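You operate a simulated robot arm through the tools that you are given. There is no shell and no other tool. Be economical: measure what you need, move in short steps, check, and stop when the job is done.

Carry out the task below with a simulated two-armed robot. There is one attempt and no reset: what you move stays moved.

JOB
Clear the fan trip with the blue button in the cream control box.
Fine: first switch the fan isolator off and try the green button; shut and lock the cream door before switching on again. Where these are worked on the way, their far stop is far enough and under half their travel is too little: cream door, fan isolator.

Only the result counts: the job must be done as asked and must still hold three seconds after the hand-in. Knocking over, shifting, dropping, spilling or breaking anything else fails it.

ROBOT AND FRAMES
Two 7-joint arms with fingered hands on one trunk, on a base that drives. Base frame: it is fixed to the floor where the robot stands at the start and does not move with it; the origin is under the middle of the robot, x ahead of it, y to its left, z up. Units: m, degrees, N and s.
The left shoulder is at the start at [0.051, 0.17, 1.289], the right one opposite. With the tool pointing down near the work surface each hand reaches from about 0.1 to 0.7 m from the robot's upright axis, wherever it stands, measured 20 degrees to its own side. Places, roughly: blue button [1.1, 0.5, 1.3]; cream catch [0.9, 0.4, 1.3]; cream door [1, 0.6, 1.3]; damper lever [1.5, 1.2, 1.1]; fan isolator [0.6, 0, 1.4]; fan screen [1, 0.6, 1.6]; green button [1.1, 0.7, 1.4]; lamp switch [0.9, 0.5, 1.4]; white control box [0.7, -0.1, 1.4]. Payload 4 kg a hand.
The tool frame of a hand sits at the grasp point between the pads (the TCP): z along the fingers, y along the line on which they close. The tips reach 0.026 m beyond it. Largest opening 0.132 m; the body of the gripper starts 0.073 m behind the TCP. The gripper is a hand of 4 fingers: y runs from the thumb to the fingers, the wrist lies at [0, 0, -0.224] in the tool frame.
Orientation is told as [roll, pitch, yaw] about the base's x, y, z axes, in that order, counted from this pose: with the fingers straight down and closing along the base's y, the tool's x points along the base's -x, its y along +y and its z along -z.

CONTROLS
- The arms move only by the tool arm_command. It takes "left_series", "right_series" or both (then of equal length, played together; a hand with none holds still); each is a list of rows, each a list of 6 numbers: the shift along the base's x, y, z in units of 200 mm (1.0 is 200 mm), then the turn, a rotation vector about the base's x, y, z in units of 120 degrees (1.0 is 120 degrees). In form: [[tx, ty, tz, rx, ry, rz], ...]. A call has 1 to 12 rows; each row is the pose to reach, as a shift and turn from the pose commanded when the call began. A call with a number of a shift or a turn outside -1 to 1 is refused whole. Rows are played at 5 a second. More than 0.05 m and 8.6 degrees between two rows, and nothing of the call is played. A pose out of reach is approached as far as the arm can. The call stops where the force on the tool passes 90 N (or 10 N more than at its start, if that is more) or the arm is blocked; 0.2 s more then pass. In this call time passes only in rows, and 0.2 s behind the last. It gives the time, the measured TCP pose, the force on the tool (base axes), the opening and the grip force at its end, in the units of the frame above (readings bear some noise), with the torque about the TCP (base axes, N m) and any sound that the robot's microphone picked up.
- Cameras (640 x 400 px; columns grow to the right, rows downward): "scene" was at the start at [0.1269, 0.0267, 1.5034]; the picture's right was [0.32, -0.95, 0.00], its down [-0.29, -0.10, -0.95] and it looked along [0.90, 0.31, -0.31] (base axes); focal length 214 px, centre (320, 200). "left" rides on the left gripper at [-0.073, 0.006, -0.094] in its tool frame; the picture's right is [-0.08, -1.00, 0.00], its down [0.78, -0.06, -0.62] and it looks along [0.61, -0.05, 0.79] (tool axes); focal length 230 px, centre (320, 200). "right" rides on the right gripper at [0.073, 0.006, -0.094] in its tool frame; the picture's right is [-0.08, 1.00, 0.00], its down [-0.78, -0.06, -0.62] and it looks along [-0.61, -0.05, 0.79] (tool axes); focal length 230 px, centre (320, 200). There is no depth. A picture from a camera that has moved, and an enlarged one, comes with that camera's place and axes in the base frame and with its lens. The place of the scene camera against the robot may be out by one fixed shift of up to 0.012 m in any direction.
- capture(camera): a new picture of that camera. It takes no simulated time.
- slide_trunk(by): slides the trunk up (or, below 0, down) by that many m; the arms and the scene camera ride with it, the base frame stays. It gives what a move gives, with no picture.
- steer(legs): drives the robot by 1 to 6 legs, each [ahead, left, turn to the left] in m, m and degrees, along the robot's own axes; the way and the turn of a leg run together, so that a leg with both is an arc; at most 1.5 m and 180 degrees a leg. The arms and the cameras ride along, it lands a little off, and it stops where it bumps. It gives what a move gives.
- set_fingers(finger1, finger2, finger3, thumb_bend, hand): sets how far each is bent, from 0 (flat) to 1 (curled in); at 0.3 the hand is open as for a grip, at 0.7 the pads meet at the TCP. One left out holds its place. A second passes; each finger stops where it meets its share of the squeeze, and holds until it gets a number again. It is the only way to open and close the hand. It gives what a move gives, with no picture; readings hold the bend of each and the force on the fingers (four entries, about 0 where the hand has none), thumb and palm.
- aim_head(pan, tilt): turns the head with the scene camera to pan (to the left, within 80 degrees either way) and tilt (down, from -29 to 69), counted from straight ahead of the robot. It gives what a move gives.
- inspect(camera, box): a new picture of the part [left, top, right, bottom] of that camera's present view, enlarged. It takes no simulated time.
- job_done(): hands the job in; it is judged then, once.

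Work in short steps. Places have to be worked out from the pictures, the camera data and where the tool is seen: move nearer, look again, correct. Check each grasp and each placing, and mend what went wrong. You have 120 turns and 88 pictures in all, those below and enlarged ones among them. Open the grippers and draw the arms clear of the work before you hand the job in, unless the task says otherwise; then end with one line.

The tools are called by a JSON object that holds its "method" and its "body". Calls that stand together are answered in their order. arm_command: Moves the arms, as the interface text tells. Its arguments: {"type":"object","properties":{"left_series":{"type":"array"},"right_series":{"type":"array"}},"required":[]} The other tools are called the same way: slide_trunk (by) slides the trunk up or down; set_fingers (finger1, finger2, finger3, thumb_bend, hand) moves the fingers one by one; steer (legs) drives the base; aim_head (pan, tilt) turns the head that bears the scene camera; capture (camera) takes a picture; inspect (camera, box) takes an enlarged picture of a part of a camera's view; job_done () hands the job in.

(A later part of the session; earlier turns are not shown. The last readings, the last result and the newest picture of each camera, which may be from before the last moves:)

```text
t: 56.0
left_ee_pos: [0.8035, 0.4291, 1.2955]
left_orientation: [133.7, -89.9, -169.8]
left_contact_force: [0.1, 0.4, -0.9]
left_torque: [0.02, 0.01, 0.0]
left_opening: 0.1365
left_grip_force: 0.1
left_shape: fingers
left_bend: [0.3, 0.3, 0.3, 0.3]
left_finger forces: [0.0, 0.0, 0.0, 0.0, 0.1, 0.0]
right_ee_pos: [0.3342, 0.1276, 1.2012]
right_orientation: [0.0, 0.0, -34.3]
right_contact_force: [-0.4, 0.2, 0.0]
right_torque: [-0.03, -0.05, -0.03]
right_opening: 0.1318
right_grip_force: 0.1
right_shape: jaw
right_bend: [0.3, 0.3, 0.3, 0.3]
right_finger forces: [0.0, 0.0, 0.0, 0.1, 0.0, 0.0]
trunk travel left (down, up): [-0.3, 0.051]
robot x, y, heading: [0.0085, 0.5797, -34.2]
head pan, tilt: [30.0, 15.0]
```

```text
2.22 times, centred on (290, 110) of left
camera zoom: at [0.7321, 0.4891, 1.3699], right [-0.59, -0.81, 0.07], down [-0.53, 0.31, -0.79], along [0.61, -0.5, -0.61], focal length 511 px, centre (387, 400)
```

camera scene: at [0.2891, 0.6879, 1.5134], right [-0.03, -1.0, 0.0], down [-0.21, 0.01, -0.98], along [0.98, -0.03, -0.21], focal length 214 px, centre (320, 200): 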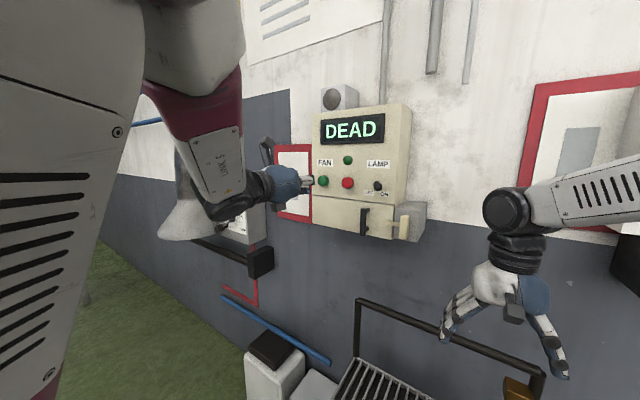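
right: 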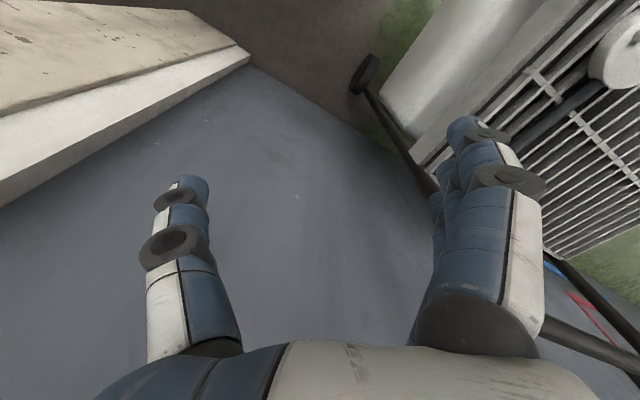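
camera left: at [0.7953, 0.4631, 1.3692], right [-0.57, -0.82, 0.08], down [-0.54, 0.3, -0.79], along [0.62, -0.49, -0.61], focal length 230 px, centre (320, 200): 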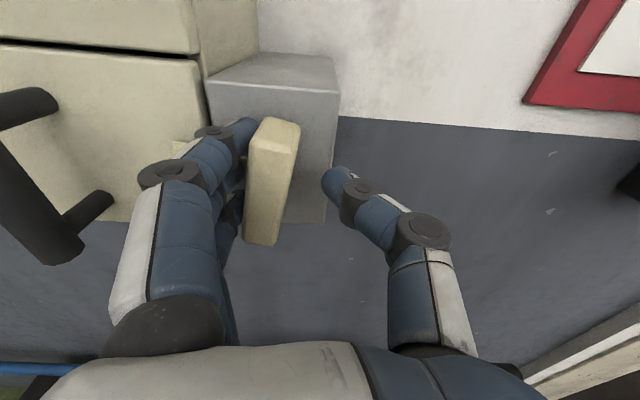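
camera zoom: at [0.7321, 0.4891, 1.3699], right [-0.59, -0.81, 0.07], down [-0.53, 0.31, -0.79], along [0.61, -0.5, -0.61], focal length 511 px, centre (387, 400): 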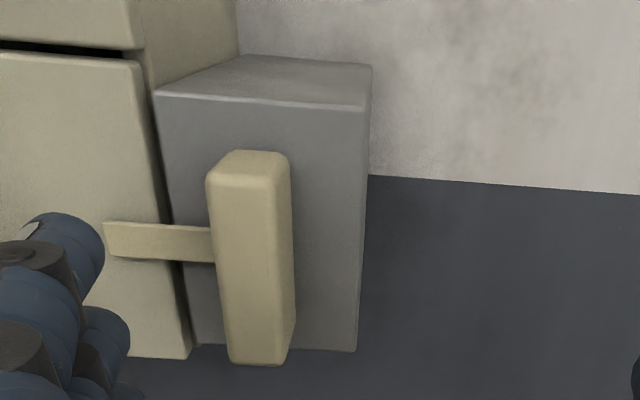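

The catch stays in the same place, level again; it had turned clockwise by roughly 15° under load, so it is a turn catch. I grip it again at its centre to turn it clockwise.

{"method": "arm_command", "body": {"left_series": [[0.127, 0.18, 0, 0, 0, 0], [0.225, 0.11, 0, 0, 0, 0], [0.325, 0.04, 0, 0, 0, 0], [0.4225, -0.03, -0.005, 0, 0, 0]]}}

{"method": "set_fingers", "body": {"hand": "left", "finger1": 0.75, "finger2": 0.5, "finger3": 0.75, "thumb_bend": 0.75}}

{"method": "arm_command", "body": {"left_series": [[0, 0, 0, 0.041, -0.029, 0], [0, 0, 0, 0.082, -0.058, 0], [0, 0, 0, 0.122, -0.087, 0], [0, 0, 0, 0.163, -0.116, 0]]}}

{"method": "capture", "body": {"camera": "left"}}

```text
t: 57.0
left_ee_pos: [0.892, 0.4211, 1.2933]
left_orientation: [77.0, -89.9, -113.0]
left_contact_force: [-0.4, 0.8, 0.3]
left_torque: [-0.01, 0.01, 0.0]
left_opening: 0.1364
left_grip_force: 0.1
left_shape: fingers
left_bend: [0.3, 0.3, 0.3, 0.3]
left_finger forces: [0.0, 0.0, 0.0, 0.0, 0.1, 0.0]
right_ee_pos: [0.3335, 0.1256, 1.2009]
right_orientation: [-0.1, 0.1, -34.3]
right_contact_force: [0.1, 0.6, 0.1]
right_torque: [-0.01, 0.02, 0.01]
right_opening: 0.1318
right_grip_force: 0.2
right_shape: jaw
right_bend: [0.3, 0.3, 0.3, 0.3]
right_finger forces: [0.1, 0.1, 0.0, 0.0, 0.1, 0.1]
trunk travel left (down, up): [-0.3, 0.051]
robot x, y, heading: [0.0104, 0.5759, -34.0]
head pan, tilt: [30.0, 15.0]
```

```text
t: 58.0
left_ee_pos: [0.8917, 0.4251, 1.2931]
left_orientation: [167.8, -90.0, 156.2]
left_contact_force: [3.2, 10.7, 2.9]
left_torque: [-0.02, -0.05, 0.62]
left_opening: 0.0258
left_grip_force: 22.1
left_shape: fingers
left_bend: [0.71, 0.39, 0.71, 0.67]
left_finger forces: [8.3, 11.6, 8.6, 0.1, 15.6, 0.0]
right_ee_pos: [0.3333, 0.1289, 1.2021]
right_orientation: [0.0, 0.0, -34.3]
right_contact_force: [-0.3, 0.5, 0.3]
right_torque: [-0.03, -0.04, -0.01]
right_opening: 0.1319
right_grip_force: 0.0
right_shape: jaw
right_bend: [0.3, 0.3, 0.3, 0.3]
right_finger forces: [0.0, 0.0, 0.0, 0.1, 0.1, 0.0]
trunk travel left (down, up): [-0.3, 0.051]
robot x, y, heading: [0.0097, 0.579, -34.1]
head pan, tilt: [30.0, 15.0]
```

```text
t: 59.0
left_ee_pos: [0.8905, 0.4239, 1.2941]
left_orientation: [90.1, -65.8, -125.8]
left_contact_force: [7.2, 7.8, 9.6]
left_torque: [-0.2, -0.33, 0.63]
left_opening: 0.026
left_grip_force: 20.8
left_shape: fingers
left_bend: [0.71, 0.39, 0.71, 0.67]
left_finger forces: [8.6, 12.0, 8.8, 0.0, 12.8, 0.0]
right_ee_pos: [0.333, 0.1287, 1.2016]
right_orientation: [-0.1, 0.0, -34.3]
right_contact_force: [-0.1, -1.2, -1.0]
right_torque: [-0.01, 0.01, -0.02]
right_opening: 0.1319
right_grip_force: 0.0
right_shape: jaw
right_bend: [0.3, 0.3, 0.3, 0.3]
right_finger forces: [0.0, 0.0, 0.0, 0.1, 0.0, 0.0]
trunk travel left (down, up): [-0.3, 0.051]
robot x, y, heading: [0.0112, 0.5796, -34.2]
head pan, tilt: [30.0, 15.0]
```

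```text
34 pictures are left
camera left: at [0.8004, 0.4595, 1.364], right [-0.55, -0.76, -0.34], down [-0.34, 0.58, -0.74], along [0.76, -0.29, -0.58], focal length 230 px, centre (320, 200)
```

left: 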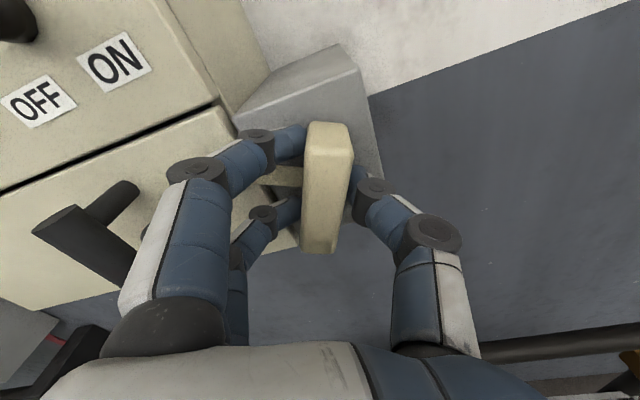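

It turns easily: 24° so far with little torque. I carry on toward 90°.

{"method": "arm_command", "body": {"left_series": [[0, 0, 0, 0.05, -0.035, 0], [0, 0, 0, 0.1, -0.071, 0], [0, 0, 0, 0.15, -0.106, 0], [0, 0, 0, 0.2, -0.141, 0], [0, 0, 0, 0.25, -0.177, 0], [0, 0, 0, 0.3, -0.212, 0], [0, 0, 0, 0.35, -0.247, 0], [0, 0, 0, 0.4, -0.283, 0], [0, 0, 0, 0.449, -0.318, 0]]}}

{"method": "capture", "body": {"camera": "left"}}

```text
t: 61.0
left_ee_pos: [0.8875, 0.4219, 1.2934]
left_orientation: [89.4, 0.3, -125.5]
left_contact_force: [-3.5, -4.7, 3.8]
left_torque: [-0.33, -0.2, -0.11]
left_opening: 0.0263
left_grip_force: 20.3
left_shape: fingers
left_bend: [0.71, 0.39, 0.71, 0.67]
left_finger forces: [7.0, 9.5, 6.3, 0.0, 18.2, 0.0]
right_ee_pos: [0.3332, 0.1259, 1.2014]
right_orientation: [0.1, 0.0, -34.3]
right_contact_force: [0.8, -0.4, 0.1]
right_torque: [-0.01, 0.02, 0.01]
right_opening: 0.1321
right_grip_force: 0.2
right_shape: jaw
right_bend: [0.3, 0.3, 0.3, 0.3]
right_finger forces: [0.0, 0.0, 0.0, 0.0, 0.0, 0.1]
trunk travel left (down, up): [-0.3, 0.051]
robot x, y, heading: [0.0086, 0.5767, -34.3]
head pan, tilt: [30.0, 15.0]
```

```text
33 pictures are left
camera left: at [0.7703, 0.4167, 1.3005], right [-0.05, -0.05, -1.0], down [-0.05, 1.0, -0.05], along [1.0, 0.04, -0.05], focal length 230 px, centre (320, 200)
```

left: 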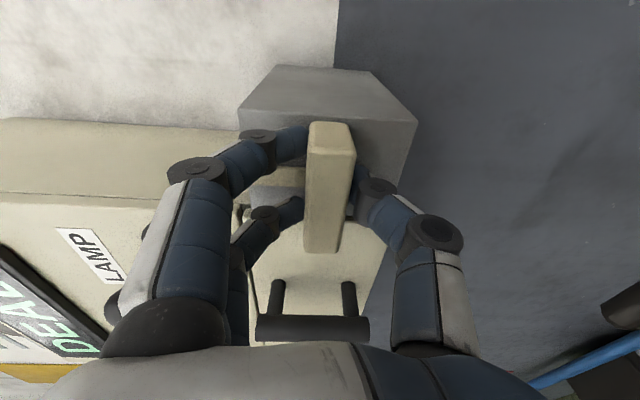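

The catch is turned a full 90°, with the tongue pointing up. I release and retreat to look.

{"method": "set_fingers", "body": {"hand": "left", "finger1": 0.3, "finger2": 0.3, "finger3": 0.3, "thumb_bend": 0.3}}

{"method": "arm_command", "body": {"left_series": [[-0.16, 0.113, 0, 0, 0, 0], [-0.32, 0.226, 0, 0, 0, 0]]}}

{"method": "inspect", "body": {"camera": "scene", "box": [180, 90, 360, 250]}}

{"method": "capture", "body": {"camera": "left"}}

```text
t: 62.0
left_ee_pos: [0.8902, 0.4227, 1.2928]
left_orientation: [89.4, 0.3, -125.4]
left_contact_force: [-0.5, -0.7, -0.2]
left_torque: [-0.01, 0.0, -0.01]
left_opening: 0.1358
left_grip_force: 0.1
left_shape: fingers
left_bend: [0.3, 0.3, 0.3, 0.3]
left_finger forces: [0.1, 0.0, 0.1, 0.0, 0.0, 0.0]
right_ee_pos: [0.3328, 0.1271, 1.2012]
right_orientation: [0.0, 0.0, -34.3]
right_contact_force: [0.8, -0.1, -1.1]
right_torque: [-0.01, 0.0, 0.01]
right_opening: 0.1318
right_grip_force: 0.1
right_shape: jaw
right_bend: [0.3, 0.3, 0.3, 0.3]
right_finger forces: [0.0, 0.1, 0.0, 0.1, 0.1, 0.0]
trunk travel left (down, up): [-0.3, 0.051]
robot x, y, heading: [0.0109, 0.5787, -34.2]
head pan, tilt: [30.0, 15.0]
```

```text
t: 62.5
left_ee_pos: [0.8256, 0.4678, 1.2927]
left_orientation: [89.4, 0.2, -125.4]
left_contact_force: [-0.2, -0.4, -0.4]
left_torque: [0.02, 0.01, 0.0]
left_opening: 0.1359
left_grip_force: 0.0
left_shape: fingers
left_bend: [0.3, 0.3, 0.3, 0.3]
left_finger forces: [0.0, 0.0, 0.0, 0.1, 0.1, 0.0]
right_ee_pos: [0.3332, 0.1272, 1.201]
right_orientation: [0.0, 0.0, -34.3]
right_contact_force: [-0.3, -0.4, 0.0]
right_torque: [-0.02, 0.0, -0.02]
right_opening: 0.1321
right_grip_force: 0.0
right_shape: jaw
right_bend: [0.3, 0.3, 0.3, 0.3]
right_finger forces: [0.0, 0.1, 0.0, 0.0, 0.1, 0.0]
trunk travel left (down, up): [-0.3, 0.051]
robot x, y, heading: [0.0098, 0.5799, -34.1]
head pan, tilt: [30.0, 15.0]
```

```text
2.50 times, centred on (270, 170) of scene
camera zoom: at [0.1335, 0.5455, 1.5084], right [-0.07, -1.0, 0.0], down [-0.26, 0.02, -0.97], along [0.96, -0.07, -0.26], focal length 536 px, centre (445, 275)
```

zoom: 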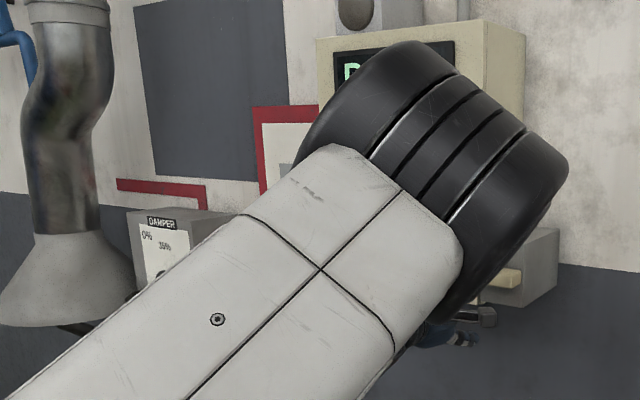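

```text
31 pictures are left
camera left: at [0.7071, 0.4633, 1.3005], right [-0.05, -0.06, -1.0], down [-0.05, 1.0, -0.05], along [1.0, 0.05, -0.05], focal length 230 px, centre (320, 200)
```

left: 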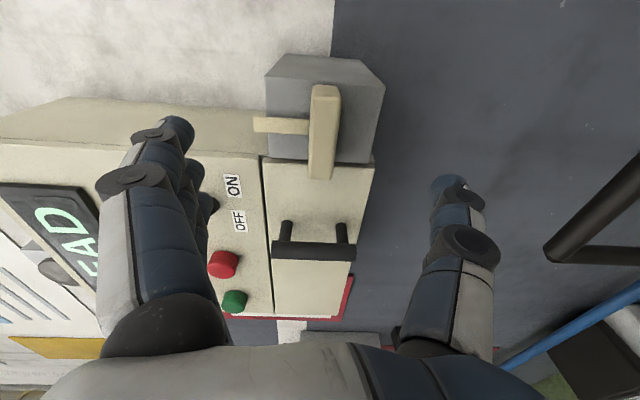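

The catch is open, with its tongue up over the box edge. I roll the hand back to natural while moving in front of the door handle at about (0.963, 0.531, 1.297).

{"method": "arm_command", "body": {"left_series": [[0.033, 0.05, 0, -0.0556, 0.0394, 0], [0.066, 0.1, 0, -0.1113, 0.0788, 0], [0.1, 0.15, 0, -0.1669, 0.1182, 0], [0.13, 0.2, 0, -0.2225, 0.1576, 0], [0.164, 0.25, 0, -0.2782, 0.197, 0], [0.197, 0.3, 0, -0.3338, 0.2364, 0], [0.23, 0.35, 0, -0.3895, 0.2759, 0], [0.262, 0.4, 0.005, -0.4451, 0.3153, 0], [0.295, 0.45, 0.01, -0.5007, 0.3547, 0], [0.33, 0.5, 0.015, -0.5564, 0.3941, 0], [0.36, 0.546, 0.02, -0.612, 0.4335, 0]]}}

{"method": "capture", "body": {"camera": "left"}}

```text
t: 65.0
left_ee_pos: [0.8987, 0.5781, 1.2972]
left_orientation: [-180.0, -89.9, 144.1]
left_contact_force: [-0.8, 0.6, 0.0]
left_torque: [0.01, -0.02, 0.02]
left_opening: 0.1359
left_grip_force: 0.0
left_shape: fingers
left_bend: [0.3, 0.3, 0.3, 0.3]
left_finger forces: [0.0, 0.1, 0.1, 0.1, 0.1, 0.0]
right_ee_pos: [0.3341, 0.1271, 1.202]
right_orientation: [0.1, 0.0, -34.3]
right_contact_force: [-0.8, -0.7, 0.6]
right_torque: [-0.04, 0.0, 0.0]
right_opening: 0.1318
right_grip_force: 0.1
right_shape: jaw
right_bend: [0.3, 0.3, 0.3, 0.3]
right_finger forces: [0.0, 0.0, 0.0, 0.0, 0.0, 0.1]
trunk travel left (down, up): [-0.3, 0.051]
robot x, y, heading: [0.0069, 0.5809, -34.1]
head pan, tilt: [30.0, 15.0]
```

```text
30 pictures are left
camera left: at [0.8258, 0.6381, 1.3708], right [-0.58, -0.81, 0.08], down [-0.53, 0.31, -0.79], along [0.61, -0.5, -0.61], focal length 230 px, centre (320, 200)
```

left: 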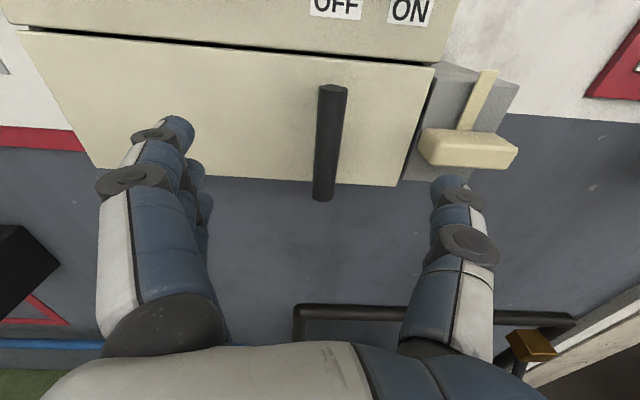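

The turned slab's left end is close to where the open thumb would go. I pre-close the hand halfway, advance around the bar, then grip.

{"method": "set_fingers", "body": {"hand": "left", "finger1": 0.48, "finger2": 0.48, "finger3": 0.48, "thumb_bend": 0.48}}

{"method": "arm_command", "body": {"left_series": [[0.1, -0.078, 0, 0, 0, 0], [0.2, -0.155, 0, 0, 0, 0], [0.315, -0.24, 0, 0, 0, 0]]}}

{"method": "set_fingers", "body": {"hand": "left", "finger1": 0.72, "finger2": 0.72, "finger3": 0.72, "thumb_bend": 0.72}}

{"method": "capture", "body": {"camera": "left"}}

```text
t: 66.0
left_ee_pos: [0.8984, 0.5771, 1.2971]
left_orientation: [118.0, -89.8, -154.1]
left_contact_force: [-0.8, 0.1, -0.2]
left_torque: [0.0, -0.03, 0.0]
left_opening: 0.0781
left_grip_force: 0.1
left_shape: fingers
left_bend: [0.48, 0.48, 0.48, 0.48]
left_finger forces: [0.0, 0.0, 0.1, 0.0, 0.0, 0.0]
right_ee_pos: [0.3338, 0.1261, 1.2012]
right_orientation: [0.0, 0.0, -34.3]
right_contact_force: [-1.4, 0.1, -0.6]
right_torque: [0.04, 0.0, -0.04]
right_opening: 0.1319
right_grip_force: 0.0
right_shape: jaw
right_bend: [0.3, 0.3, 0.3, 0.3]
right_finger forces: [0.0, 0.0, 0.0, 0.0, 0.0, 0.0]
trunk travel left (down, up): [-0.3, 0.051]
robot x, y, heading: [0.0117, 0.5784, -34.0]
head pan, tilt: [30.0, 15.0]
```

```text
t: 66.8
left_ee_pos: [0.9607, 0.5284, 1.2966]
left_orientation: [111.7, -89.9, -147.5]
left_contact_force: [1.0, -0.5, -0.1]
left_torque: [0.02, -0.02, -0.01]
left_opening: 0.0776
left_grip_force: 0.1
left_shape: fingers
left_bend: [0.48, 0.48, 0.48, 0.48]
left_finger forces: [0.1, 0.0, 0.1, 0.1, 0.0, 0.1]
right_ee_pos: [0.3345, 0.1268, 1.2013]
right_orientation: [0.0, 0.0, -34.2]
right_contact_force: [-0.3, -0.1, -0.3]
right_torque: [-0.03, 0.01, 0.0]
right_opening: 0.1317
right_grip_force: 0.1
right_shape: jaw
right_bend: [0.3, 0.3, 0.3, 0.3]
right_finger forces: [0.0, 0.0, 0.0, 0.0, 0.0, 0.0]
trunk travel left (down, up): [-0.3, 0.051]
robot x, y, heading: [0.0081, 0.5762, -34.5]
head pan, tilt: [30.0, 15.0]
```

```text
t: 67.8
left_ee_pos: [0.9615, 0.5278, 1.2968]
left_orientation: [116.3, -89.8, -152.1]
left_contact_force: [-1.1, 0.8, -0.3]
left_torque: [-0.09, 0.08, 0.06]
left_opening: 0.0152
left_grip_force: 3.6
left_shape: fingers
left_bend: [0.71, 0.72, 0.72, 0.71]
left_finger forces: [3.1, 0.1, 0.0, 0.1, 3.7, 0.0]
right_ee_pos: [0.3339, 0.1268, 1.201]
right_orientation: [0.0, 0.0, -34.3]
right_contact_force: [0.4, 0.3, -0.7]
right_torque: [-0.02, 0.05, 0.0]
right_opening: 0.1321
right_grip_force: 0.1
right_shape: jaw
right_bend: [0.3, 0.3, 0.3, 0.3]
right_finger forces: [0.0, 0.1, 0.1, 0.0, 0.0, 0.1]
trunk travel left (down, up): [-0.3, 0.051]
robot x, y, heading: [0.0102, 0.5776, -34.2]
head pan, tilt: [30.0, 15.0]
```

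```text
29 pictures are left
camera left: at [0.8892, 0.5886, 1.3707], right [-0.58, -0.81, 0.07], down [-0.53, 0.31, -0.79], along [0.61, -0.5, -0.61], focal length 230 px, centre (320, 200)
```

left: 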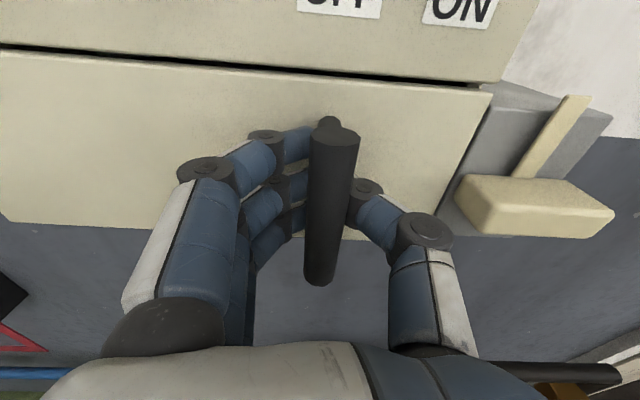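

The fingertips are behind the bar. I curl them a bit tighter and pull the door open along its arc, about a hinge at the left edge.

{"method": "set_fingers", "body": {"hand": "left", "finger1": 0.85, "finger2": 0.85, "finger3": 0.85, "thumb_bend": 0.8}}

{"method": "arm_command", "body": {"left_series": [[-0.08, 0.095, 0, 0, 0, -0.021], [-0.152, 0.198, 0, 0, 0, -0.042], [-0.215, 0.306, 0, 0, 0, -0.063], [-0.268, 0.419, 0, 0, 0, -0.083], [-0.311, 0.536, 0, 0, 0, -0.104], [-0.344, 0.657, 0, 0, 0, -0.125], [-0.365, 0.78, 0, 0, 0, -0.146], [-0.377, 0.904, 0, 0, 0, -0.167]]}}

{"method": "capture", "body": {"camera": "left"}}

```text
t: 68.8
left_ee_pos: [0.9632, 0.5319, 1.2953]
left_orientation: [168.3, -90.0, 156.0]
left_contact_force: [10.7, 11.1, 2.5]
left_torque: [-0.25, 0.0, 0.19]
left_opening: 0.0106
left_grip_force: 9.6
left_shape: fingers
left_bend: [0.77, 0.77, 0.83, 0.75]
left_finger forces: [12.0, 0.0, 5.0, 0.0, 1.9, 0.0]
right_ee_pos: [0.3355, 0.1283, 1.2015]
right_orientation: [-0.1, 0.0, -34.3]
right_contact_force: [0.6, -0.4, 0.9]
right_torque: [-0.04, -0.02, 0.04]
right_opening: 0.1319
right_grip_force: 0.0
right_shape: jaw
right_bend: [0.3, 0.3, 0.3, 0.3]
right_finger forces: [0.0, 0.0, 0.0, 0.0, 0.1, 0.0]
trunk travel left (down, up): [-0.3, 0.051]
robot x, y, heading: [0.0079, 0.578, -34.4]
head pan, tilt: [30.0, 15.0]
```

```text
t: 70.5
left_ee_pos: [0.8901, 0.7089, 1.2943]
left_orientation: [-154.0, -89.9, 98.1]
left_contact_force: [30.8, -3.2, 6.5]
left_torque: [-0.13, -0.12, -0.23]
left_opening: 0.0113
left_grip_force: 15.8
left_shape: fingers
left_bend: [0.76, 0.78, 0.81, 0.75]
left_finger forces: [11.1, 0.0, 20.2, 0.0, 0.1, 0.1]
right_ee_pos: [0.3369, 0.1266, 1.1999]
right_orientation: [0.0, 0.2, -34.3]
right_contact_force: [0.0, -0.7, 0.9]
right_torque: [-0.01, -0.01, 0.0]
right_opening: 0.132
right_grip_force: 0.1
right_shape: jaw
right_bend: [0.3, 0.3, 0.3, 0.3]
right_finger forces: [0.1, 0.0, 0.0, 0.1, 0.0, 0.0]
trunk travel left (down, up): [-0.3, 0.051]
robot x, y, heading: [0.0092, 0.5782, -34.4]
head pan, tilt: [30.0, 15.0]
```

```text
28 pictures are left
camera left: at [0.8418, 0.7906, 1.3682], right [-0.83, -0.56, 0.08], down [-0.4, 0.48, -0.79], along [0.4, -0.68, -0.61], focal length 230 px, centre (320, 200)
```

left: 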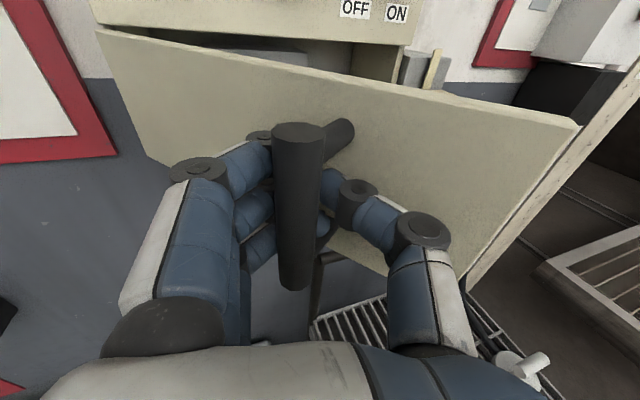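

The door is open to about 40°. The left arm nears its reach while gripping, so I let go, back out, and then push the door from the inside.

{"method": "set_fingers", "body": {"hand": "left", "finger1": 0.3, "finger2": 0.3, "finger3": 0.3, "thumb_bend": 0.3}}

{"method": "arm_command", "body": {"left_series": [[-0.13, 0.11, 0, 0, 0, 0.02], [-0.26, 0.22, 0, 0, 0, 0.04], [-0.4, 0.32, 0, 0, 0, 0.06], [-0.54, 0.42, 0, 0, 0, 0.08]]}}

{"method": "capture", "body": {"camera": "left"}}

```text
t: 71.5
left_ee_pos: [0.8843, 0.7096, 1.294]
left_orientation: [116.9, -89.8, -172.9]
left_contact_force: [0.3, 0.1, -0.2]
left_torque: [-0.02, 0.0, 0.02]
left_opening: 0.1355
left_grip_force: 0.0
left_shape: fingers
left_bend: [0.3, 0.3, 0.3, 0.3]
left_finger forces: [0.1, 0.0, 0.0, 0.1, 0.0, 0.0]
right_ee_pos: [0.334, 0.1268, 1.2012]
right_orientation: [-0.1, 0.0, -34.3]
right_contact_force: [0.2, -1.2, 0.4]
right_torque: [-0.05, 0.03, 0.03]
right_opening: 0.1317
right_grip_force: 0.0
right_shape: jaw
right_bend: [0.3, 0.3, 0.3, 0.3]
right_finger forces: [0.0, 0.1, 0.0, 0.0, 0.1, 0.0]
trunk travel left (down, up): [-0.3, 0.051]
robot x, y, heading: [0.0082, 0.581, -34.2]
head pan, tilt: [30.0, 15.0]
```

```text
t: 72.5
left_ee_pos: [0.7764, 0.7927, 1.2971]
left_orientation: [117.6, -89.7, -163.8]
left_contact_force: [0.7, -0.1, 0.1]
left_torque: [0.01, -0.01, 0.01]
left_opening: 0.1356
left_grip_force: 0.1
left_shape: fingers
left_bend: [0.3, 0.3, 0.3, 0.3]
left_finger forces: [0.0, 0.0, 0.1, 0.0, 0.1, 0.1]
right_ee_pos: [0.3332, 0.1262, 1.2013]
right_orientation: [-0.1, -0.1, -34.3]
right_contact_force: [-0.3, 0.0, 0.6]
right_torque: [0.0, 0.01, 0.01]
right_opening: 0.1319
right_grip_force: 0.1
right_shape: jaw
right_bend: [0.3, 0.3, 0.3, 0.3]
right_finger forces: [0.0, 0.0, 0.0, 0.1, 0.0, 0.0]
trunk travel left (down, up): [-0.3, 0.051]
robot x, y, heading: [0.0086, 0.5806, -34.2]
head pan, tilt: [30.0, 15.0]
```

```text
27 pictures are left
camera left: at [0.7169, 0.8647, 1.3703], right [-0.72, -0.69, 0.07], down [-0.47, 0.4, -0.79], along [0.51, -0.6, -0.61], focal length 230 px, centre (320, 200)
```

left: 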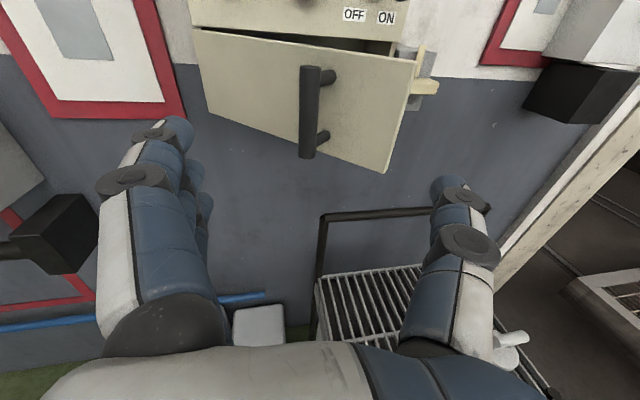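

The door stays where it is. I carry the hand to the right, clear of the door's free edge.

{"method": "arm_command", "body": {"left_series": [[-0.075, -0.19, 0, 0, 0, 0.018], [-0.15, -0.38, 0, 0, 0, 0.036], [-0.225, -0.58, 0, 0, 0, 0.054], [-0.3, -0.77, 0, 0, 0, 0.072], [-0.373, -0.96, 0, 0, 0, 0.09]]}}

{"method": "capture", "body": {"camera": "left"}}

```text
t: 73.8
left_ee_pos: [0.7035, 0.5996, 1.2965]
left_orientation: [100.2, -89.6, -135.6]
left_contact_force: [0.1, -0.3, 0.1]
left_torque: [-0.02, 0.0, 0.04]
left_opening: 0.136
left_grip_force: 0.2
left_shape: fingers
left_bend: [0.3, 0.3, 0.3, 0.3]
left_finger forces: [0.1, 0.0, 0.1, 0.1, 0.0, 0.0]
right_ee_pos: [0.3328, 0.1252, 1.2003]
right_orientation: [0.1, 0.0, -34.3]
right_contact_force: [0.3, -0.3, 0.6]
right_torque: [0.0, 0.03, 0.02]
right_opening: 0.1317
right_grip_force: 0.1
right_shape: jaw
right_bend: [0.3, 0.3, 0.3, 0.3]
right_finger forces: [0.0, 0.0, 0.0, 0.0, 0.1, 0.0]
trunk travel left (down, up): [-0.3, 0.051]
robot x, y, heading: [0.0118, 0.5803, -34.1]
head pan, tilt: [30.0, 15.0]
```

```text
26 pictures are left
camera left: at [0.6296, 0.6593, 1.3703], right [-0.58, -0.81, 0.07], down [-0.53, 0.31, -0.79], along [0.62, -0.49, -0.61], focal length 230 px, centre (320, 200)
```

left: 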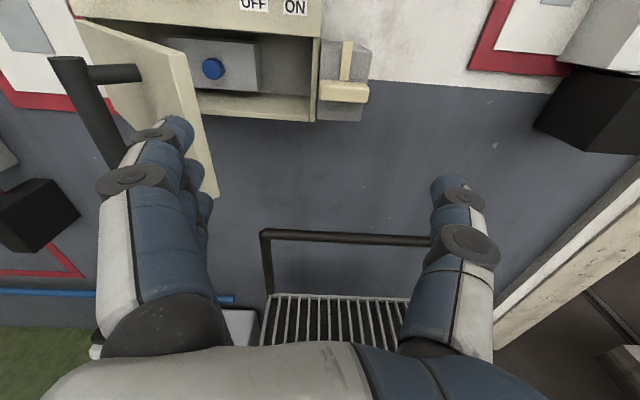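

The blue button is visible inside at about (1.118, 0.54, 1.293). I slip the fingers inside the door edge.

{"method": "arm_command", "body": {"left_series": [[-0.07, -0.1, 0, 0, 0, 0], [0.08, -0.21, 0, 0, 0, 0], [0.23, -0.32, 0, 0, 0, 0], [0.385, -0.43, 0, 0, 0, 0]]}}

{"method": "arm_command", "body": {"left_series": [[0.115, 0.163, 0, 0, 0, 0], [0.23, 0.326, 0, 0, 0, 0], [0.346, 0.49, 0, 0, 0, 0], [0.46, 0.65, 0, 0, 0, 0], [0.578, 0.816, 0, 0, 0, 0]]}}

{"method": "capture", "body": {"camera": "left"}}

```text
t: 74.8
left_ee_pos: [0.779, 0.5151, 1.2953]
left_orientation: [69.9, -89.9, -105.2]
left_contact_force: [0.0, -0.4, 0.4]
left_torque: [-0.03, 0.02, 0.02]
left_opening: 0.1359
left_grip_force: 0.0
left_shape: fingers
left_bend: [0.3, 0.3, 0.3, 0.3]
left_finger forces: [0.0, 0.1, 0.0, 0.0, 0.0, 0.0]
right_ee_pos: [0.3343, 0.126, 1.1996]
right_orientation: [0.0, 0.1, -34.4]
right_contact_force: [1.3, -0.2, 0.6]
right_torque: [-0.03, 0.01, 0.03]
right_opening: 0.1318
right_grip_force: 0.1
right_shape: jaw
right_bend: [0.3, 0.3, 0.3, 0.3]
right_finger forces: [0.0, 0.0, 0.1, 0.0, 0.0, 0.0]
trunk travel left (down, up): [-0.3, 0.051]
robot x, y, heading: [0.0088, 0.5778, -34.2]
head pan, tilt: [30.0, 15.0]
```

```text
t: 76.0
left_ee_pos: [0.8978, 0.6838, 1.2942]
left_orientation: [134.4, -89.9, -169.9]
left_contact_force: [0.3, 0.4, -0.3]
left_torque: [-0.04, -0.01, 0.01]
left_opening: 0.1359
left_grip_force: 0.1
left_shape: fingers
left_bend: [0.3, 0.3, 0.3, 0.3]
left_finger forces: [0.0, 0.0, 0.0, 0.1, 0.0, 0.1]
right_ee_pos: [0.3339, 0.1276, 1.2007]
right_orientation: [-0.1, 0.1, -34.2]
right_contact_force: [0.9, 0.1, -0.2]
right_torque: [-0.02, 0.02, 0.01]
right_opening: 0.1321
right_grip_force: 0.0
right_shape: jaw
right_bend: [0.3, 0.3, 0.3, 0.3]
right_finger forces: [0.0, 0.0, 0.0, 0.1, 0.1, 0.0]
trunk travel left (down, up): [-0.3, 0.051]
robot x, y, heading: [0.0134, 0.5818, -34.4]
head pan, tilt: [30.0, 15.0]
```

```text
25 pictures are left
camera left: at [0.8248, 0.7427, 1.3691], right [-0.58, -0.81, 0.08], down [-0.54, 0.31, -0.79], along [0.61, -0.5, -0.61], focal length 230 px, centre (320, 200)
```

left: 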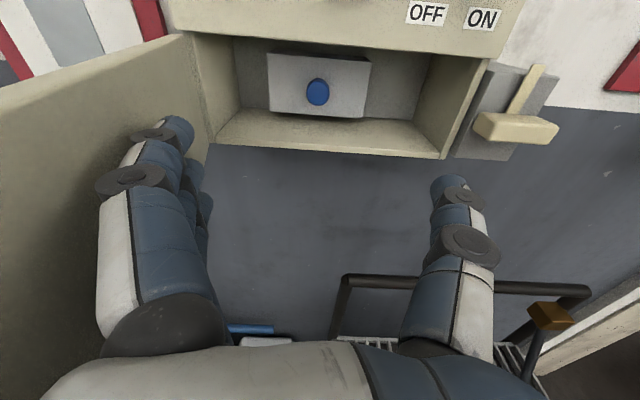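

The door is at about 75-80°. I push it somewhat further left.

{"method": "arm_command", "body": {"left_series": [[0.115, 0.163, 0, 0, 0, 0], [0.23, 0.326, 0, 0, 0, 0], [0.32, 0.45, 0, 0, 0, 0]]}}

{"method": "capture", "body": {"camera": "left"}}

```text
t: 76.8
left_ee_pos: [0.9582, 0.7676, 1.2957]
left_orientation: [95.1, -89.7, -130.7]
left_contact_force: [-10.9, -6.3, -2.6]
left_torque: [-0.11, 0.16, 0.1]
left_opening: 0.1303
left_grip_force: 6.1
left_shape: fingers
left_bend: [0.34, 0.34, 0.34, 0.3]
left_finger forces: [4.4, 4.0, 3.5, 0.0, 0.1, 0.1]
right_ee_pos: [0.3315, 0.1246, 1.2004]
right_orientation: [0.1, 0.1, -34.3]
right_contact_force: [-0.1, 0.1, -0.5]
right_torque: [0.02, 0.01, 0.0]
right_opening: 0.132
right_grip_force: 0.0
right_shape: jaw
right_bend: [0.3, 0.3, 0.3, 0.3]
right_finger forces: [0.1, 0.0, 0.1, 0.0, 0.0, 0.1]
trunk travel left (down, up): [-0.3, 0.051]
robot x, y, heading: [0.0098, 0.5757, -34.1]
head pan, tilt: [30.0, 15.0]
```

```text
24 pictures are left
camera left: at [0.8857, 0.8272, 1.3704], right [-0.58, -0.81, 0.07], down [-0.53, 0.31, -0.79], along [0.61, -0.5, -0.61], focal length 230 px, centre (320, 200)
```

left: 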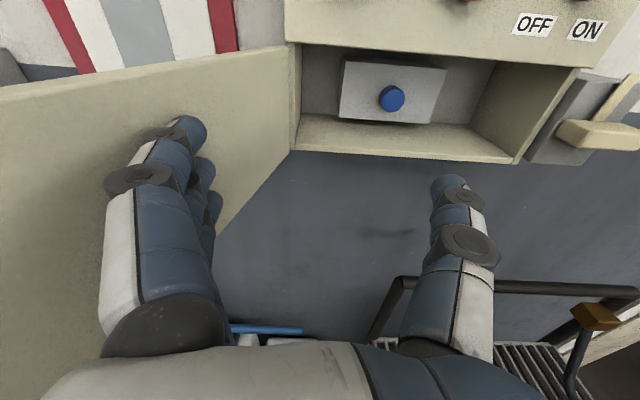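

There is 10 N of resistance, so the door is at or near its far stop. I withdraw to in front of the blue button at about (1.095, 0.546, 1.295) and form a poker with the middle finger.

{"method": "arm_command", "body": {"left_series": [[-0.05, -0.19, 0, 0, 0, -0.019], [-0.08, -0.39, 0, 0, 0, -0.038], [-0.1, -0.59, 0, 0, 0, -0.057], [-0.1, -0.79, 0, 0, 0, -0.076], [-0.09, -0.985, 0, 0, 0, -0.095]]}}

{"method": "set_fingers", "body": {"hand": "left", "finger1": 1, "finger2": 0.3, "finger3": 1, "thumb_bend": 1}}

{"method": "capture", "body": {"camera": "left"}}

```text
t: 78.0
left_ee_pos: [0.9425, 0.5722, 1.2942]
left_orientation: [102.8, -89.8, -149.7]
left_contact_force: [0.6, -0.3, 0.4]
left_torque: [0.01, 0.0, 0.05]
left_opening: 0.1357
left_grip_force: 0.1
left_shape: fingers
left_bend: [0.3, 0.3, 0.3, 0.3]
left_finger forces: [0.1, 0.0, 0.0, 0.0, 0.0, 0.1]
right_ee_pos: [0.3336, 0.1257, 1.2007]
right_orientation: [0.0, 0.1, -34.4]
right_contact_force: [-0.3, -0.7, 1.0]
right_torque: [0.04, 0.03, -0.02]
right_opening: 0.1318
right_grip_force: 0.0
right_shape: jaw
right_bend: [0.3, 0.3, 0.3, 0.3]
right_finger forces: [0.0, 0.1, 0.0, 0.0, 0.0, 0.1]
trunk travel left (down, up): [-0.3, 0.051]
robot x, y, heading: [0.009, 0.5778, -34.2]
head pan, tilt: [30.0, 15.0]
```

```text
t: 79.0
left_ee_pos: [0.9433, 0.5722, 1.2941]
left_orientation: [119.5, -89.7, -166.5]
left_contact_force: [0.1, -0.1, 1.1]
left_torque: [-0.02, -0.01, 0.01]
left_opening: 0.039
left_grip_force: 0.1
left_shape: fingers
left_bend: [1.0, 0.3, 1.0, 1.0]
left_finger forces: [0.1, 0.0, 0.0, 0.0, 0.0, 0.0]
right_ee_pos: [0.3344, 0.1279, 1.2005]
right_orientation: [0.0, 0.0, -34.3]
right_contact_force: [0.4, -0.2, -0.6]
right_torque: [0.0, 0.04, 0.0]
right_opening: 0.1322
right_grip_force: 0.1
right_shape: jaw
right_bend: [0.3, 0.3, 0.3, 0.3]
right_finger forces: [0.0, 0.0, 0.0, 0.1, 0.0, 0.1]
trunk travel left (down, up): [-0.3, 0.051]
robot x, y, heading: [0.011, 0.5774, -34.0]
head pan, tilt: [30.0, 15.0]
```

```text
23 pictures are left
camera left: at [0.8831, 0.6458, 1.3683], right [-0.73, -0.68, 0.07], down [-0.46, 0.41, -0.79], along [0.5, -0.61, -0.61], focal length 230 px, centre (320, 200)
```

left: 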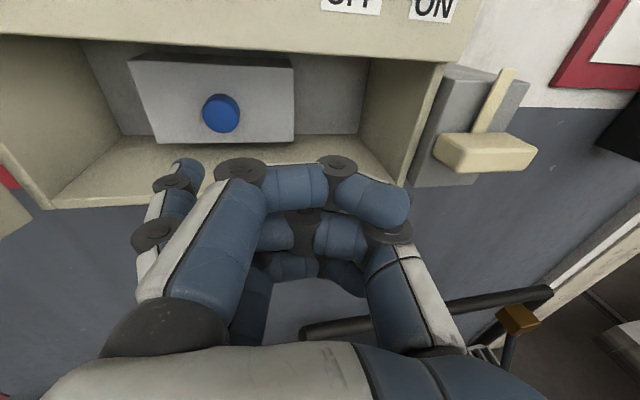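

Finger2's tip is about 9.8 cm from the blue button, in line. I press in gradually.

{"method": "arm_command", "body": {"left_series": [[0.155, -0.126, 0.002, 0, 0, 0], [0.29, -0.236, 0.004, 0, 0, 0], [0.345, -0.28, 0.004, 0, 0, 0], [0.375, -0.304, 0.004, 0, 0, 0], [0.39, -0.316, 0.004, 0, 0, 0]]}}

{"method": "capture", "body": {"camera": "left"}}

```text
t: 80.2
left_ee_pos: [0.9996, 0.5257, 1.2963]
left_orientation: [121.2, -89.7, -168.2]
left_contact_force: [0.6, 0.0, -0.3]
left_torque: [0.01, -0.02, -0.02]
left_opening: 0.0395
left_grip_force: 0.0
left_shape: fingers
left_bend: [1.0, 0.3, 1.0, 1.0]
left_finger forces: [0.0, 0.1, 0.1, 0.0, 0.0, 0.0]
left hand out of reach, approached as far as the arm can: row 3, 4, 5
right_ee_pos: [0.3347, 0.1272, 1.2007]
right_orientation: [-0.1, 0.0, -34.3]
right_contact_force: [-0.3, 0.6, 0.7]
right_torque: [-0.02, 0.0, 0.0]
right_opening: 0.132
right_grip_force: 0.1
right_shape: jaw
right_bend: [0.3, 0.3, 0.3, 0.3]
right_finger forces: [0.0, 0.0, 0.1, 0.0, 0.1, 0.0]
trunk travel left (down, up): [-0.3, 0.051]
robot x, y, heading: [0.0076, 0.5824, -34.2]
head pan, tilt: [30.0, 15.0]
```

```text
22 pictures are left
camera left: at [0.9392, 0.5983, 1.3706], right [-0.73, -0.68, 0.08], down [-0.46, 0.41, -0.79], along [0.5, -0.61, -0.61], focal length 230 px, centre (320, 200)
```

left: 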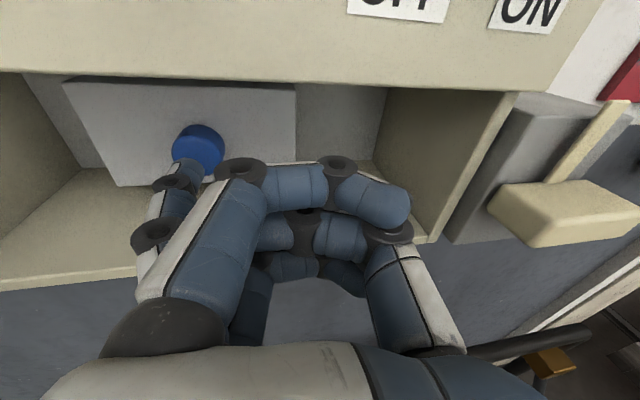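

About 2.5 cm short, at the limit of reach. I draw the hand back a little, drive 8 cm closer, and press again.

{"method": "arm_command", "body": {"left_series": [[-0.2, 0.145, 0, 0, 0, 0], [-0.37, 0.26, 0, 0, 0, 0]]}}

{"method": "steer", "body": {"legs": [[0.08, 0, 0]]}}

{"method": "capture", "body": {"camera": "left"}}

```text
t: 80.8
left_ee_pos: [0.9258, 0.5767, 1.2978]
left_orientation: [124.8, -89.8, -171.7]
left_contact_force: [-0.4, -0.1, -0.6]
left_torque: [0.01, 0.0, 0.01]
left_opening: 0.0394
left_grip_force: 0.0
left_shape: fingers
left_bend: [1.0, 0.3, 1.0, 1.0]
left_finger forces: [0.0, 0.0, 0.0, 0.1, 0.0, 0.1]
right_ee_pos: [0.3342, 0.1272, 1.2005]
right_orientation: [0.0, 0.0, -34.3]
right_contact_force: [0.0, -0.3, 0.0]
right_torque: [0.02, 0.01, -0.02]
right_opening: 0.132
right_grip_force: 0.0
right_shape: jaw
right_bend: [0.3, 0.3, 0.3, 0.3]
right_finger forces: [0.0, 0.1, 0.1, 0.1, 0.1, 0.1]
trunk travel left (down, up): [-0.3, 0.051]
robot x, y, heading: [0.0139, 0.5789, -34.2]
head pan, tilt: [30.0, 15.0]
```

```text
t: 81.8
left_ee_pos: [0.9901, 0.5331, 1.2955]
left_orientation: [104.8, -89.8, -151.6]
left_contact_force: [-0.1, 0.0, -0.3]
left_torque: [0.0, -0.02, -0.02]
left_opening: 0.0393
left_grip_force: 0.2
left_shape: fingers
left_bend: [1.0, 0.3, 1.0, 1.0]
left_finger forces: [0.0, 0.0, 0.1, 0.0, 0.1, 0.1]
right_ee_pos: [0.3994, 0.0825, 1.2007]
right_orientation: [0.0, 0.1, -34.2]
right_contact_force: [0.5, 0.2, -1.1]
right_torque: [0.02, 0.02, 0.01]
right_opening: 0.1318
right_grip_force: 0.0
right_shape: jaw
right_bend: [0.3, 0.3, 0.3, 0.3]
right_finger forces: [0.0, 0.0, 0.1, 0.1, 0.0, 0.1]
trunk travel left (down, up): [-0.3, 0.051]
robot x, y, heading: [0.0755, 0.5332, -34.1]
head pan, tilt: [30.0, 15.0]
```

```text
21 pictures are left
camera left: at [0.9316, 0.606, 1.37], right [-0.73, -0.68, 0.07], down [-0.46, 0.41, -0.79], along [0.5, -0.61, -0.61], focal length 230 px, centre (320, 200)
```

left: 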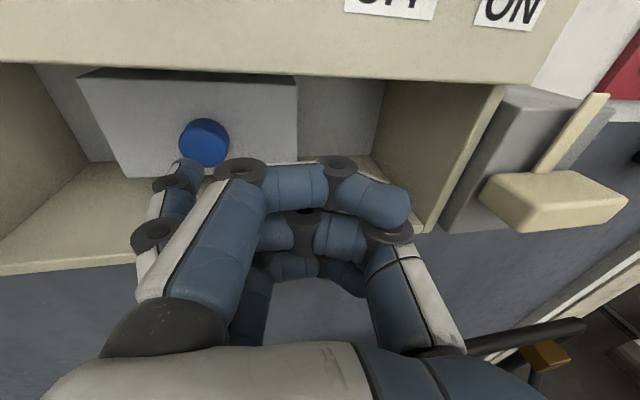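

Tip is now about 3.7 cm from the button and well aligned. I press in small steps.

{"method": "arm_command", "body": {"left_series": [[0.0985, -0.077, 0, 0, 0, 0], [0.13, -0.102, 0, 0, 0, 0], [0.154, -0.12, 0, 0, 0, 0], [0.173, -0.1355, 0, 0, 0, 0], [0.19, -0.149, 0, 0, 0, 0]]}}

{"method": "capture", "body": {"camera": "left"}}

```text
t: 83.0
left_ee_pos: [1.0238, 0.5071, 1.2978]
left_orientation: [125.5, -89.7, -172.4]
left_contact_force: [-35.4, 14.8, -9.6]
left_torque: [-0.37, 0.75, 2.49]
left_opening: 0.0392
left_grip_force: 19.3
left_shape: fingers
left_bend: [1.0, 0.33, 1.0, 1.0]
left_finger forces: [0.0, 37.2, 0.0, 0.0, 0.0, 0.0]
right_ee_pos: [0.395, 0.0854, 1.2031]
right_orientation: [0.0, -0.2, -34.2]
right_contact_force: [-0.1, -0.4, -0.1]
right_torque: [0.0, -0.02, 0.03]
right_opening: 0.132
right_grip_force: 0.1
right_shape: jaw
right_bend: [0.3, 0.3, 0.3, 0.3]
right_finger forces: [0.1, 0.0, 0.0, 0.0, 0.0, 0.0]
trunk travel left (down, up): [-0.3, 0.051]
robot x, y, heading: [0.0746, 0.5349, -34.1]
head pan, tilt: [30.0, 15.0]
heard: click
```

```text
20 pictures are left
camera left: at [0.9643, 0.5806, 1.3717], right [-0.73, -0.68, 0.07], down [-0.46, 0.41, -0.79], along [0.51, -0.61, -0.61], focal length 230 px, centre (320, 200)
```

left: 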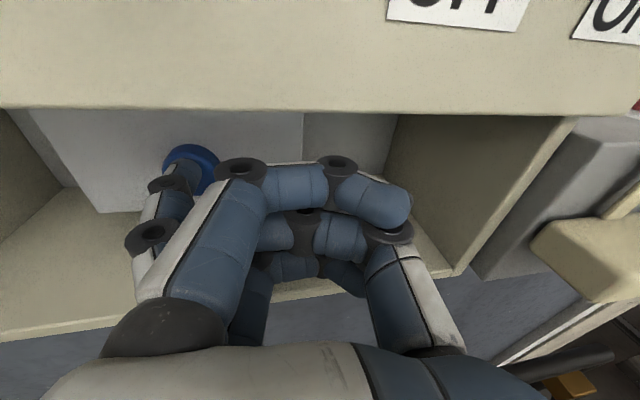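

Click heard at 37 N. I back out of the box and raise the hand above the door's height, ready to go round to the door's outer side.

{"method": "arm_command", "body": {"left_series": [[-0.147, 0.104, 0, 0, 0, 0], [-0.294, 0.208, 0, 0, 0, 0], [-0.441, 0.312, 0.2, 0, 0, 0], [-0.588, 0.416, 0.4, 0, 0, 0], [-0.735, 0.52, 0.6, 0, 0, 0], [-0.735, 0.52, 0.8, 0, 0, 0]]}}

{"method": "capture", "body": {"camera": "left"}}

```text
refused: row 3 steps farther than a row can; nothing moved
```

```text
19 pictures are left
camera left: at [0.9643, 0.5806, 1.3717], right [-0.73, -0.68, 0.07], down [-0.46, 0.41, -0.79], along [0.51, -0.61, -0.61], focal length 230 px, centre (320, 200)
```

left: 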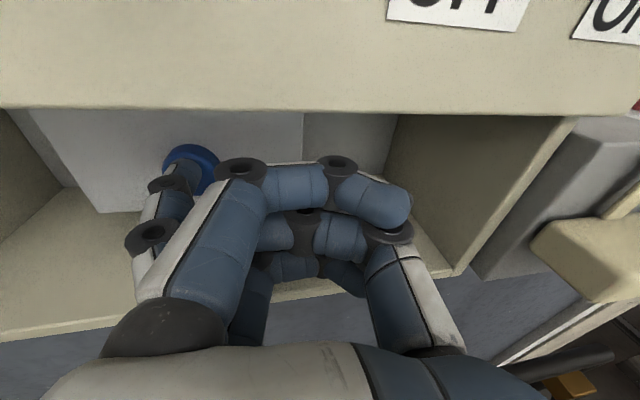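

The step was too large, so I repeat it with smaller rows.

{"method": "arm_command", "body": {"left_series": [[-0.147, 0.104, 0, 0, 0, 0], [-0.294, 0.208, 0, 0, 0, 0], [-0.441, 0.312, 0.1, 0, 0, 0], [-0.588, 0.416, 0.25, 0, 0, 0], [-0.7, 0.5, 0.42, 0, 0, 0], [-0.735, 0.52, 0.62, 0, 0, 0], [-0.735, 0.52, 0.82, 0, 0, 0]]}}

{"method": "steer", "body": {"legs": [[0, 0.28, 0]]}}

{"method": "capture", "body": {"camera": "left"}}

```text
t: 84.6
left_ee_pos: [0.8806, 0.6093, 1.4606]
left_orientation: [113.7, -89.8, -160.6]
left_contact_force: [-0.4, -0.2, 1.5]
left_torque: [0.0, 0.02, 0.0]
left_opening: 0.0397
left_grip_force: 0.0
left_shape: fingers
left_bend: [1.0, 0.3, 1.0, 1.0]
left_finger forces: [0.1, 0.1, 0.0, 0.0, 0.0, 0.0]
right_ee_pos: [0.3983, 0.0823, 1.2009]
right_orientation: [0.0, 0.0, -34.1]
right_contact_force: [0.8, -0.9, 0.4]
right_torque: [-0.01, -0.02, -0.02]
right_opening: 0.1317
right_grip_force: 0.0
right_shape: jaw
right_bend: [0.3, 0.3, 0.3, 0.3]
right_finger forces: [0.1, 0.1, 0.0, 0.0, 0.0, 0.1]
trunk travel left (down, up): [-0.3, 0.051]
robot x, y, heading: [0.0714, 0.5338, -34.5]
head pan, tilt: [30.0, 15.0]
```

```text
t: 86.5
left_ee_pos: [1.0364, 0.8382, 1.4594]
left_orientation: [123.6, -89.8, -170.4]
left_contact_force: [-0.3, 0.2, 0.6]
left_torque: [0.02, 0.05, -0.04]
left_opening: 0.0394
left_grip_force: 0.0
left_shape: fingers
left_bend: [1.0, 0.3, 1.0, 1.0]
left_finger forces: [0.0, 0.1, 0.0, 0.0, 0.0, 0.0]
right_ee_pos: [0.5541, 0.3136, 1.2012]
right_orientation: [0.0, 0.0, -34.3]
right_contact_force: [0.7, 0.5, 0.0]
right_torque: [0.02, 0.0, -0.01]
right_opening: 0.1318
right_grip_force: 0.0
right_shape: jaw
right_bend: [0.3, 0.3, 0.3, 0.3]
right_finger forces: [0.1, 0.0, 0.1, 0.0, 0.0, 0.0]
trunk travel left (down, up): [-0.3, 0.051]
robot x, y, heading: [0.2306, 0.7643, -34.1]
head pan, tilt: [30.0, 15.0]
```

```text
18 pictures are left
camera left: at [0.978, 0.9116, 1.5333], right [-0.73, -0.68, 0.07], down [-0.46, 0.41, -0.79], along [0.5, -0.61, -0.61], focal length 230 px, centre (320, 200)
```

left: 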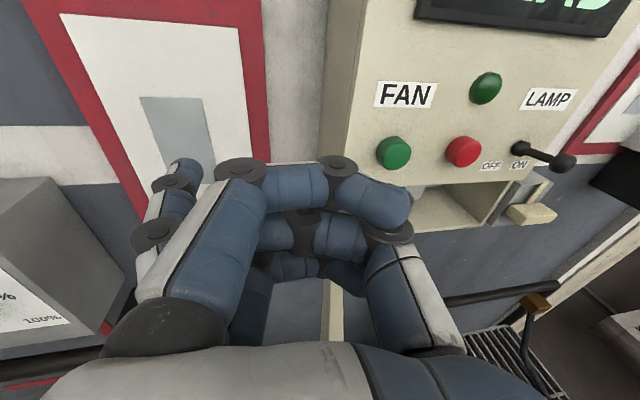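

The door stands at about 90°. I make a fist, swing over to the left of the door, then lower the hand beside its outer face.

{"method": "set_fingers", "body": {"hand": "left", "finger2": 1}}

{"method": "arm_command", "body": {"left_series": [[0.03, 0.22, 0, 0, 0, 0.04], [0.06, 0.44, 0, 0, 0, 0.08], [0.09, 0.66, 0, 0, 0, 0.12], [0.123, 0.875, 0, 0, 0, 0.16], [0.123, 0.875, -0.2, 0, 0, 0.18], [0.123, 0.875, -0.4, 0, 0, 0.18], [0.123, 0.875, -0.6, 0, 0, 0.18], [0.123, 0.875, -0.78, 0, 0, 0.18]]}}

{"method": "capture", "body": {"camera": "left"}}

{"method": "capture", "body": {"camera": "scene"}}

```text
t: 87.5
left_ee_pos: [1.0373, 0.8377, 1.4596]
left_orientation: [119.3, -89.8, -166.2]
left_contact_force: [0.5, -0.2, 0.5]
left_torque: [0.01, 0.0, 0.0]
left_opening: 0.0379
left_grip_force: 0.0
left_shape: fingers
left_bend: [1.0, 0.94, 1.0, 1.0]
left_finger forces: [0.0, 0.0, 0.0, 0.1, 0.0, 0.0]
right_ee_pos: [0.5548, 0.3126, 1.2006]
right_orientation: [0.0, 0.0, -34.3]
right_contact_force: [0.3, 0.2, 0.1]
right_torque: [0.0, -0.01, 0.02]
right_opening: 0.1318
right_grip_force: 0.0
right_shape: jaw
right_bend: [0.3, 0.3, 0.3, 0.3]
right_finger forces: [0.1, 0.1, 0.0, 0.0, 0.1, 0.0]
trunk travel left (down, up): [-0.3, 0.051]
robot x, y, heading: [0.2293, 0.763, -34.2]
head pan, tilt: [30.0, 15.0]
```

```text
t: 89.3
left_ee_pos: [1.0616, 1.0143, 1.3023]
left_orientation: [130.8, -89.8, -156.2]
left_contact_force: [0.2, -0.3, 0.2]
left_torque: [0.03, 0.01, 0.0]
left_opening: 0.0379
left_grip_force: 0.0
left_shape: fingers
left_bend: [1.0, 0.94, 1.0, 1.0]
left_finger forces: [0.1, 0.0, 0.1, 0.1, 0.0, 0.0]
right_ee_pos: [0.5551, 0.3124, 1.201]
right_orientation: [0.0, 0.0, -34.4]
right_contact_force: [0.0, 0.2, -0.7]
right_torque: [0.04, 0.02, 0.01]
right_opening: 0.1316
right_grip_force: 0.1
right_shape: jaw
right_bend: [0.3, 0.3, 0.3, 0.3]
right_finger forces: [0.0, 0.1, 0.0, 0.1, 0.0, 0.0]
trunk travel left (down, up): [-0.3, 0.051]
robot x, y, heading: [0.2282, 0.7634, -34.3]
head pan, tilt: [30.0, 15.0]
```

```text
17 pictures are left
camera left: at [0.9786, 1.0592, 1.376], right [-0.43, -0.9, 0.07], down [-0.58, 0.21, -0.79], along [0.69, -0.38, -0.61], focal length 230 px, centre (320, 200)
```

left: 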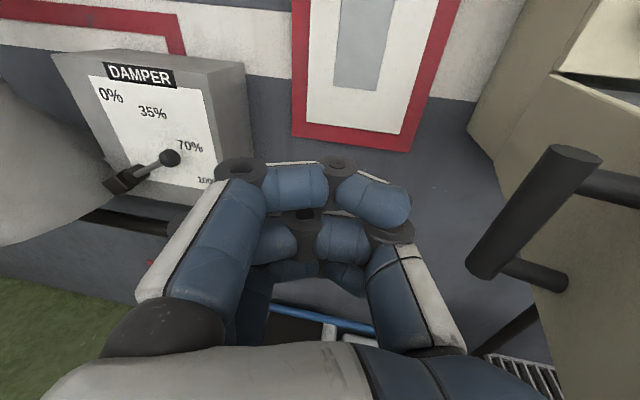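

```text
16 pictures are left
camera scene: at [0.3552, 0.7315, 1.5083], right [-0.07, -1.0, 0.0], down [-0.26, 0.02, -0.97], along [0.96, -0.07, -0.26], focal length 214 px, centre (320, 200)
```

scene: 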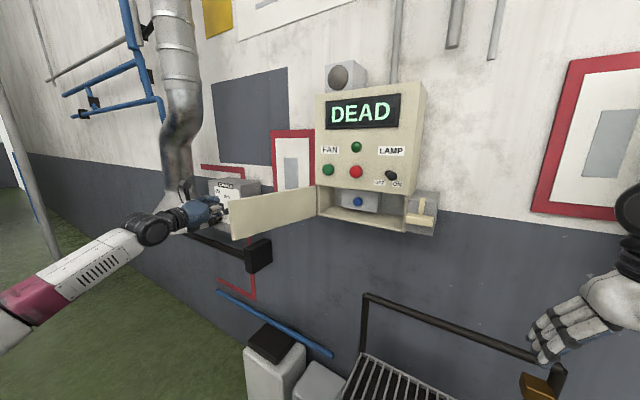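

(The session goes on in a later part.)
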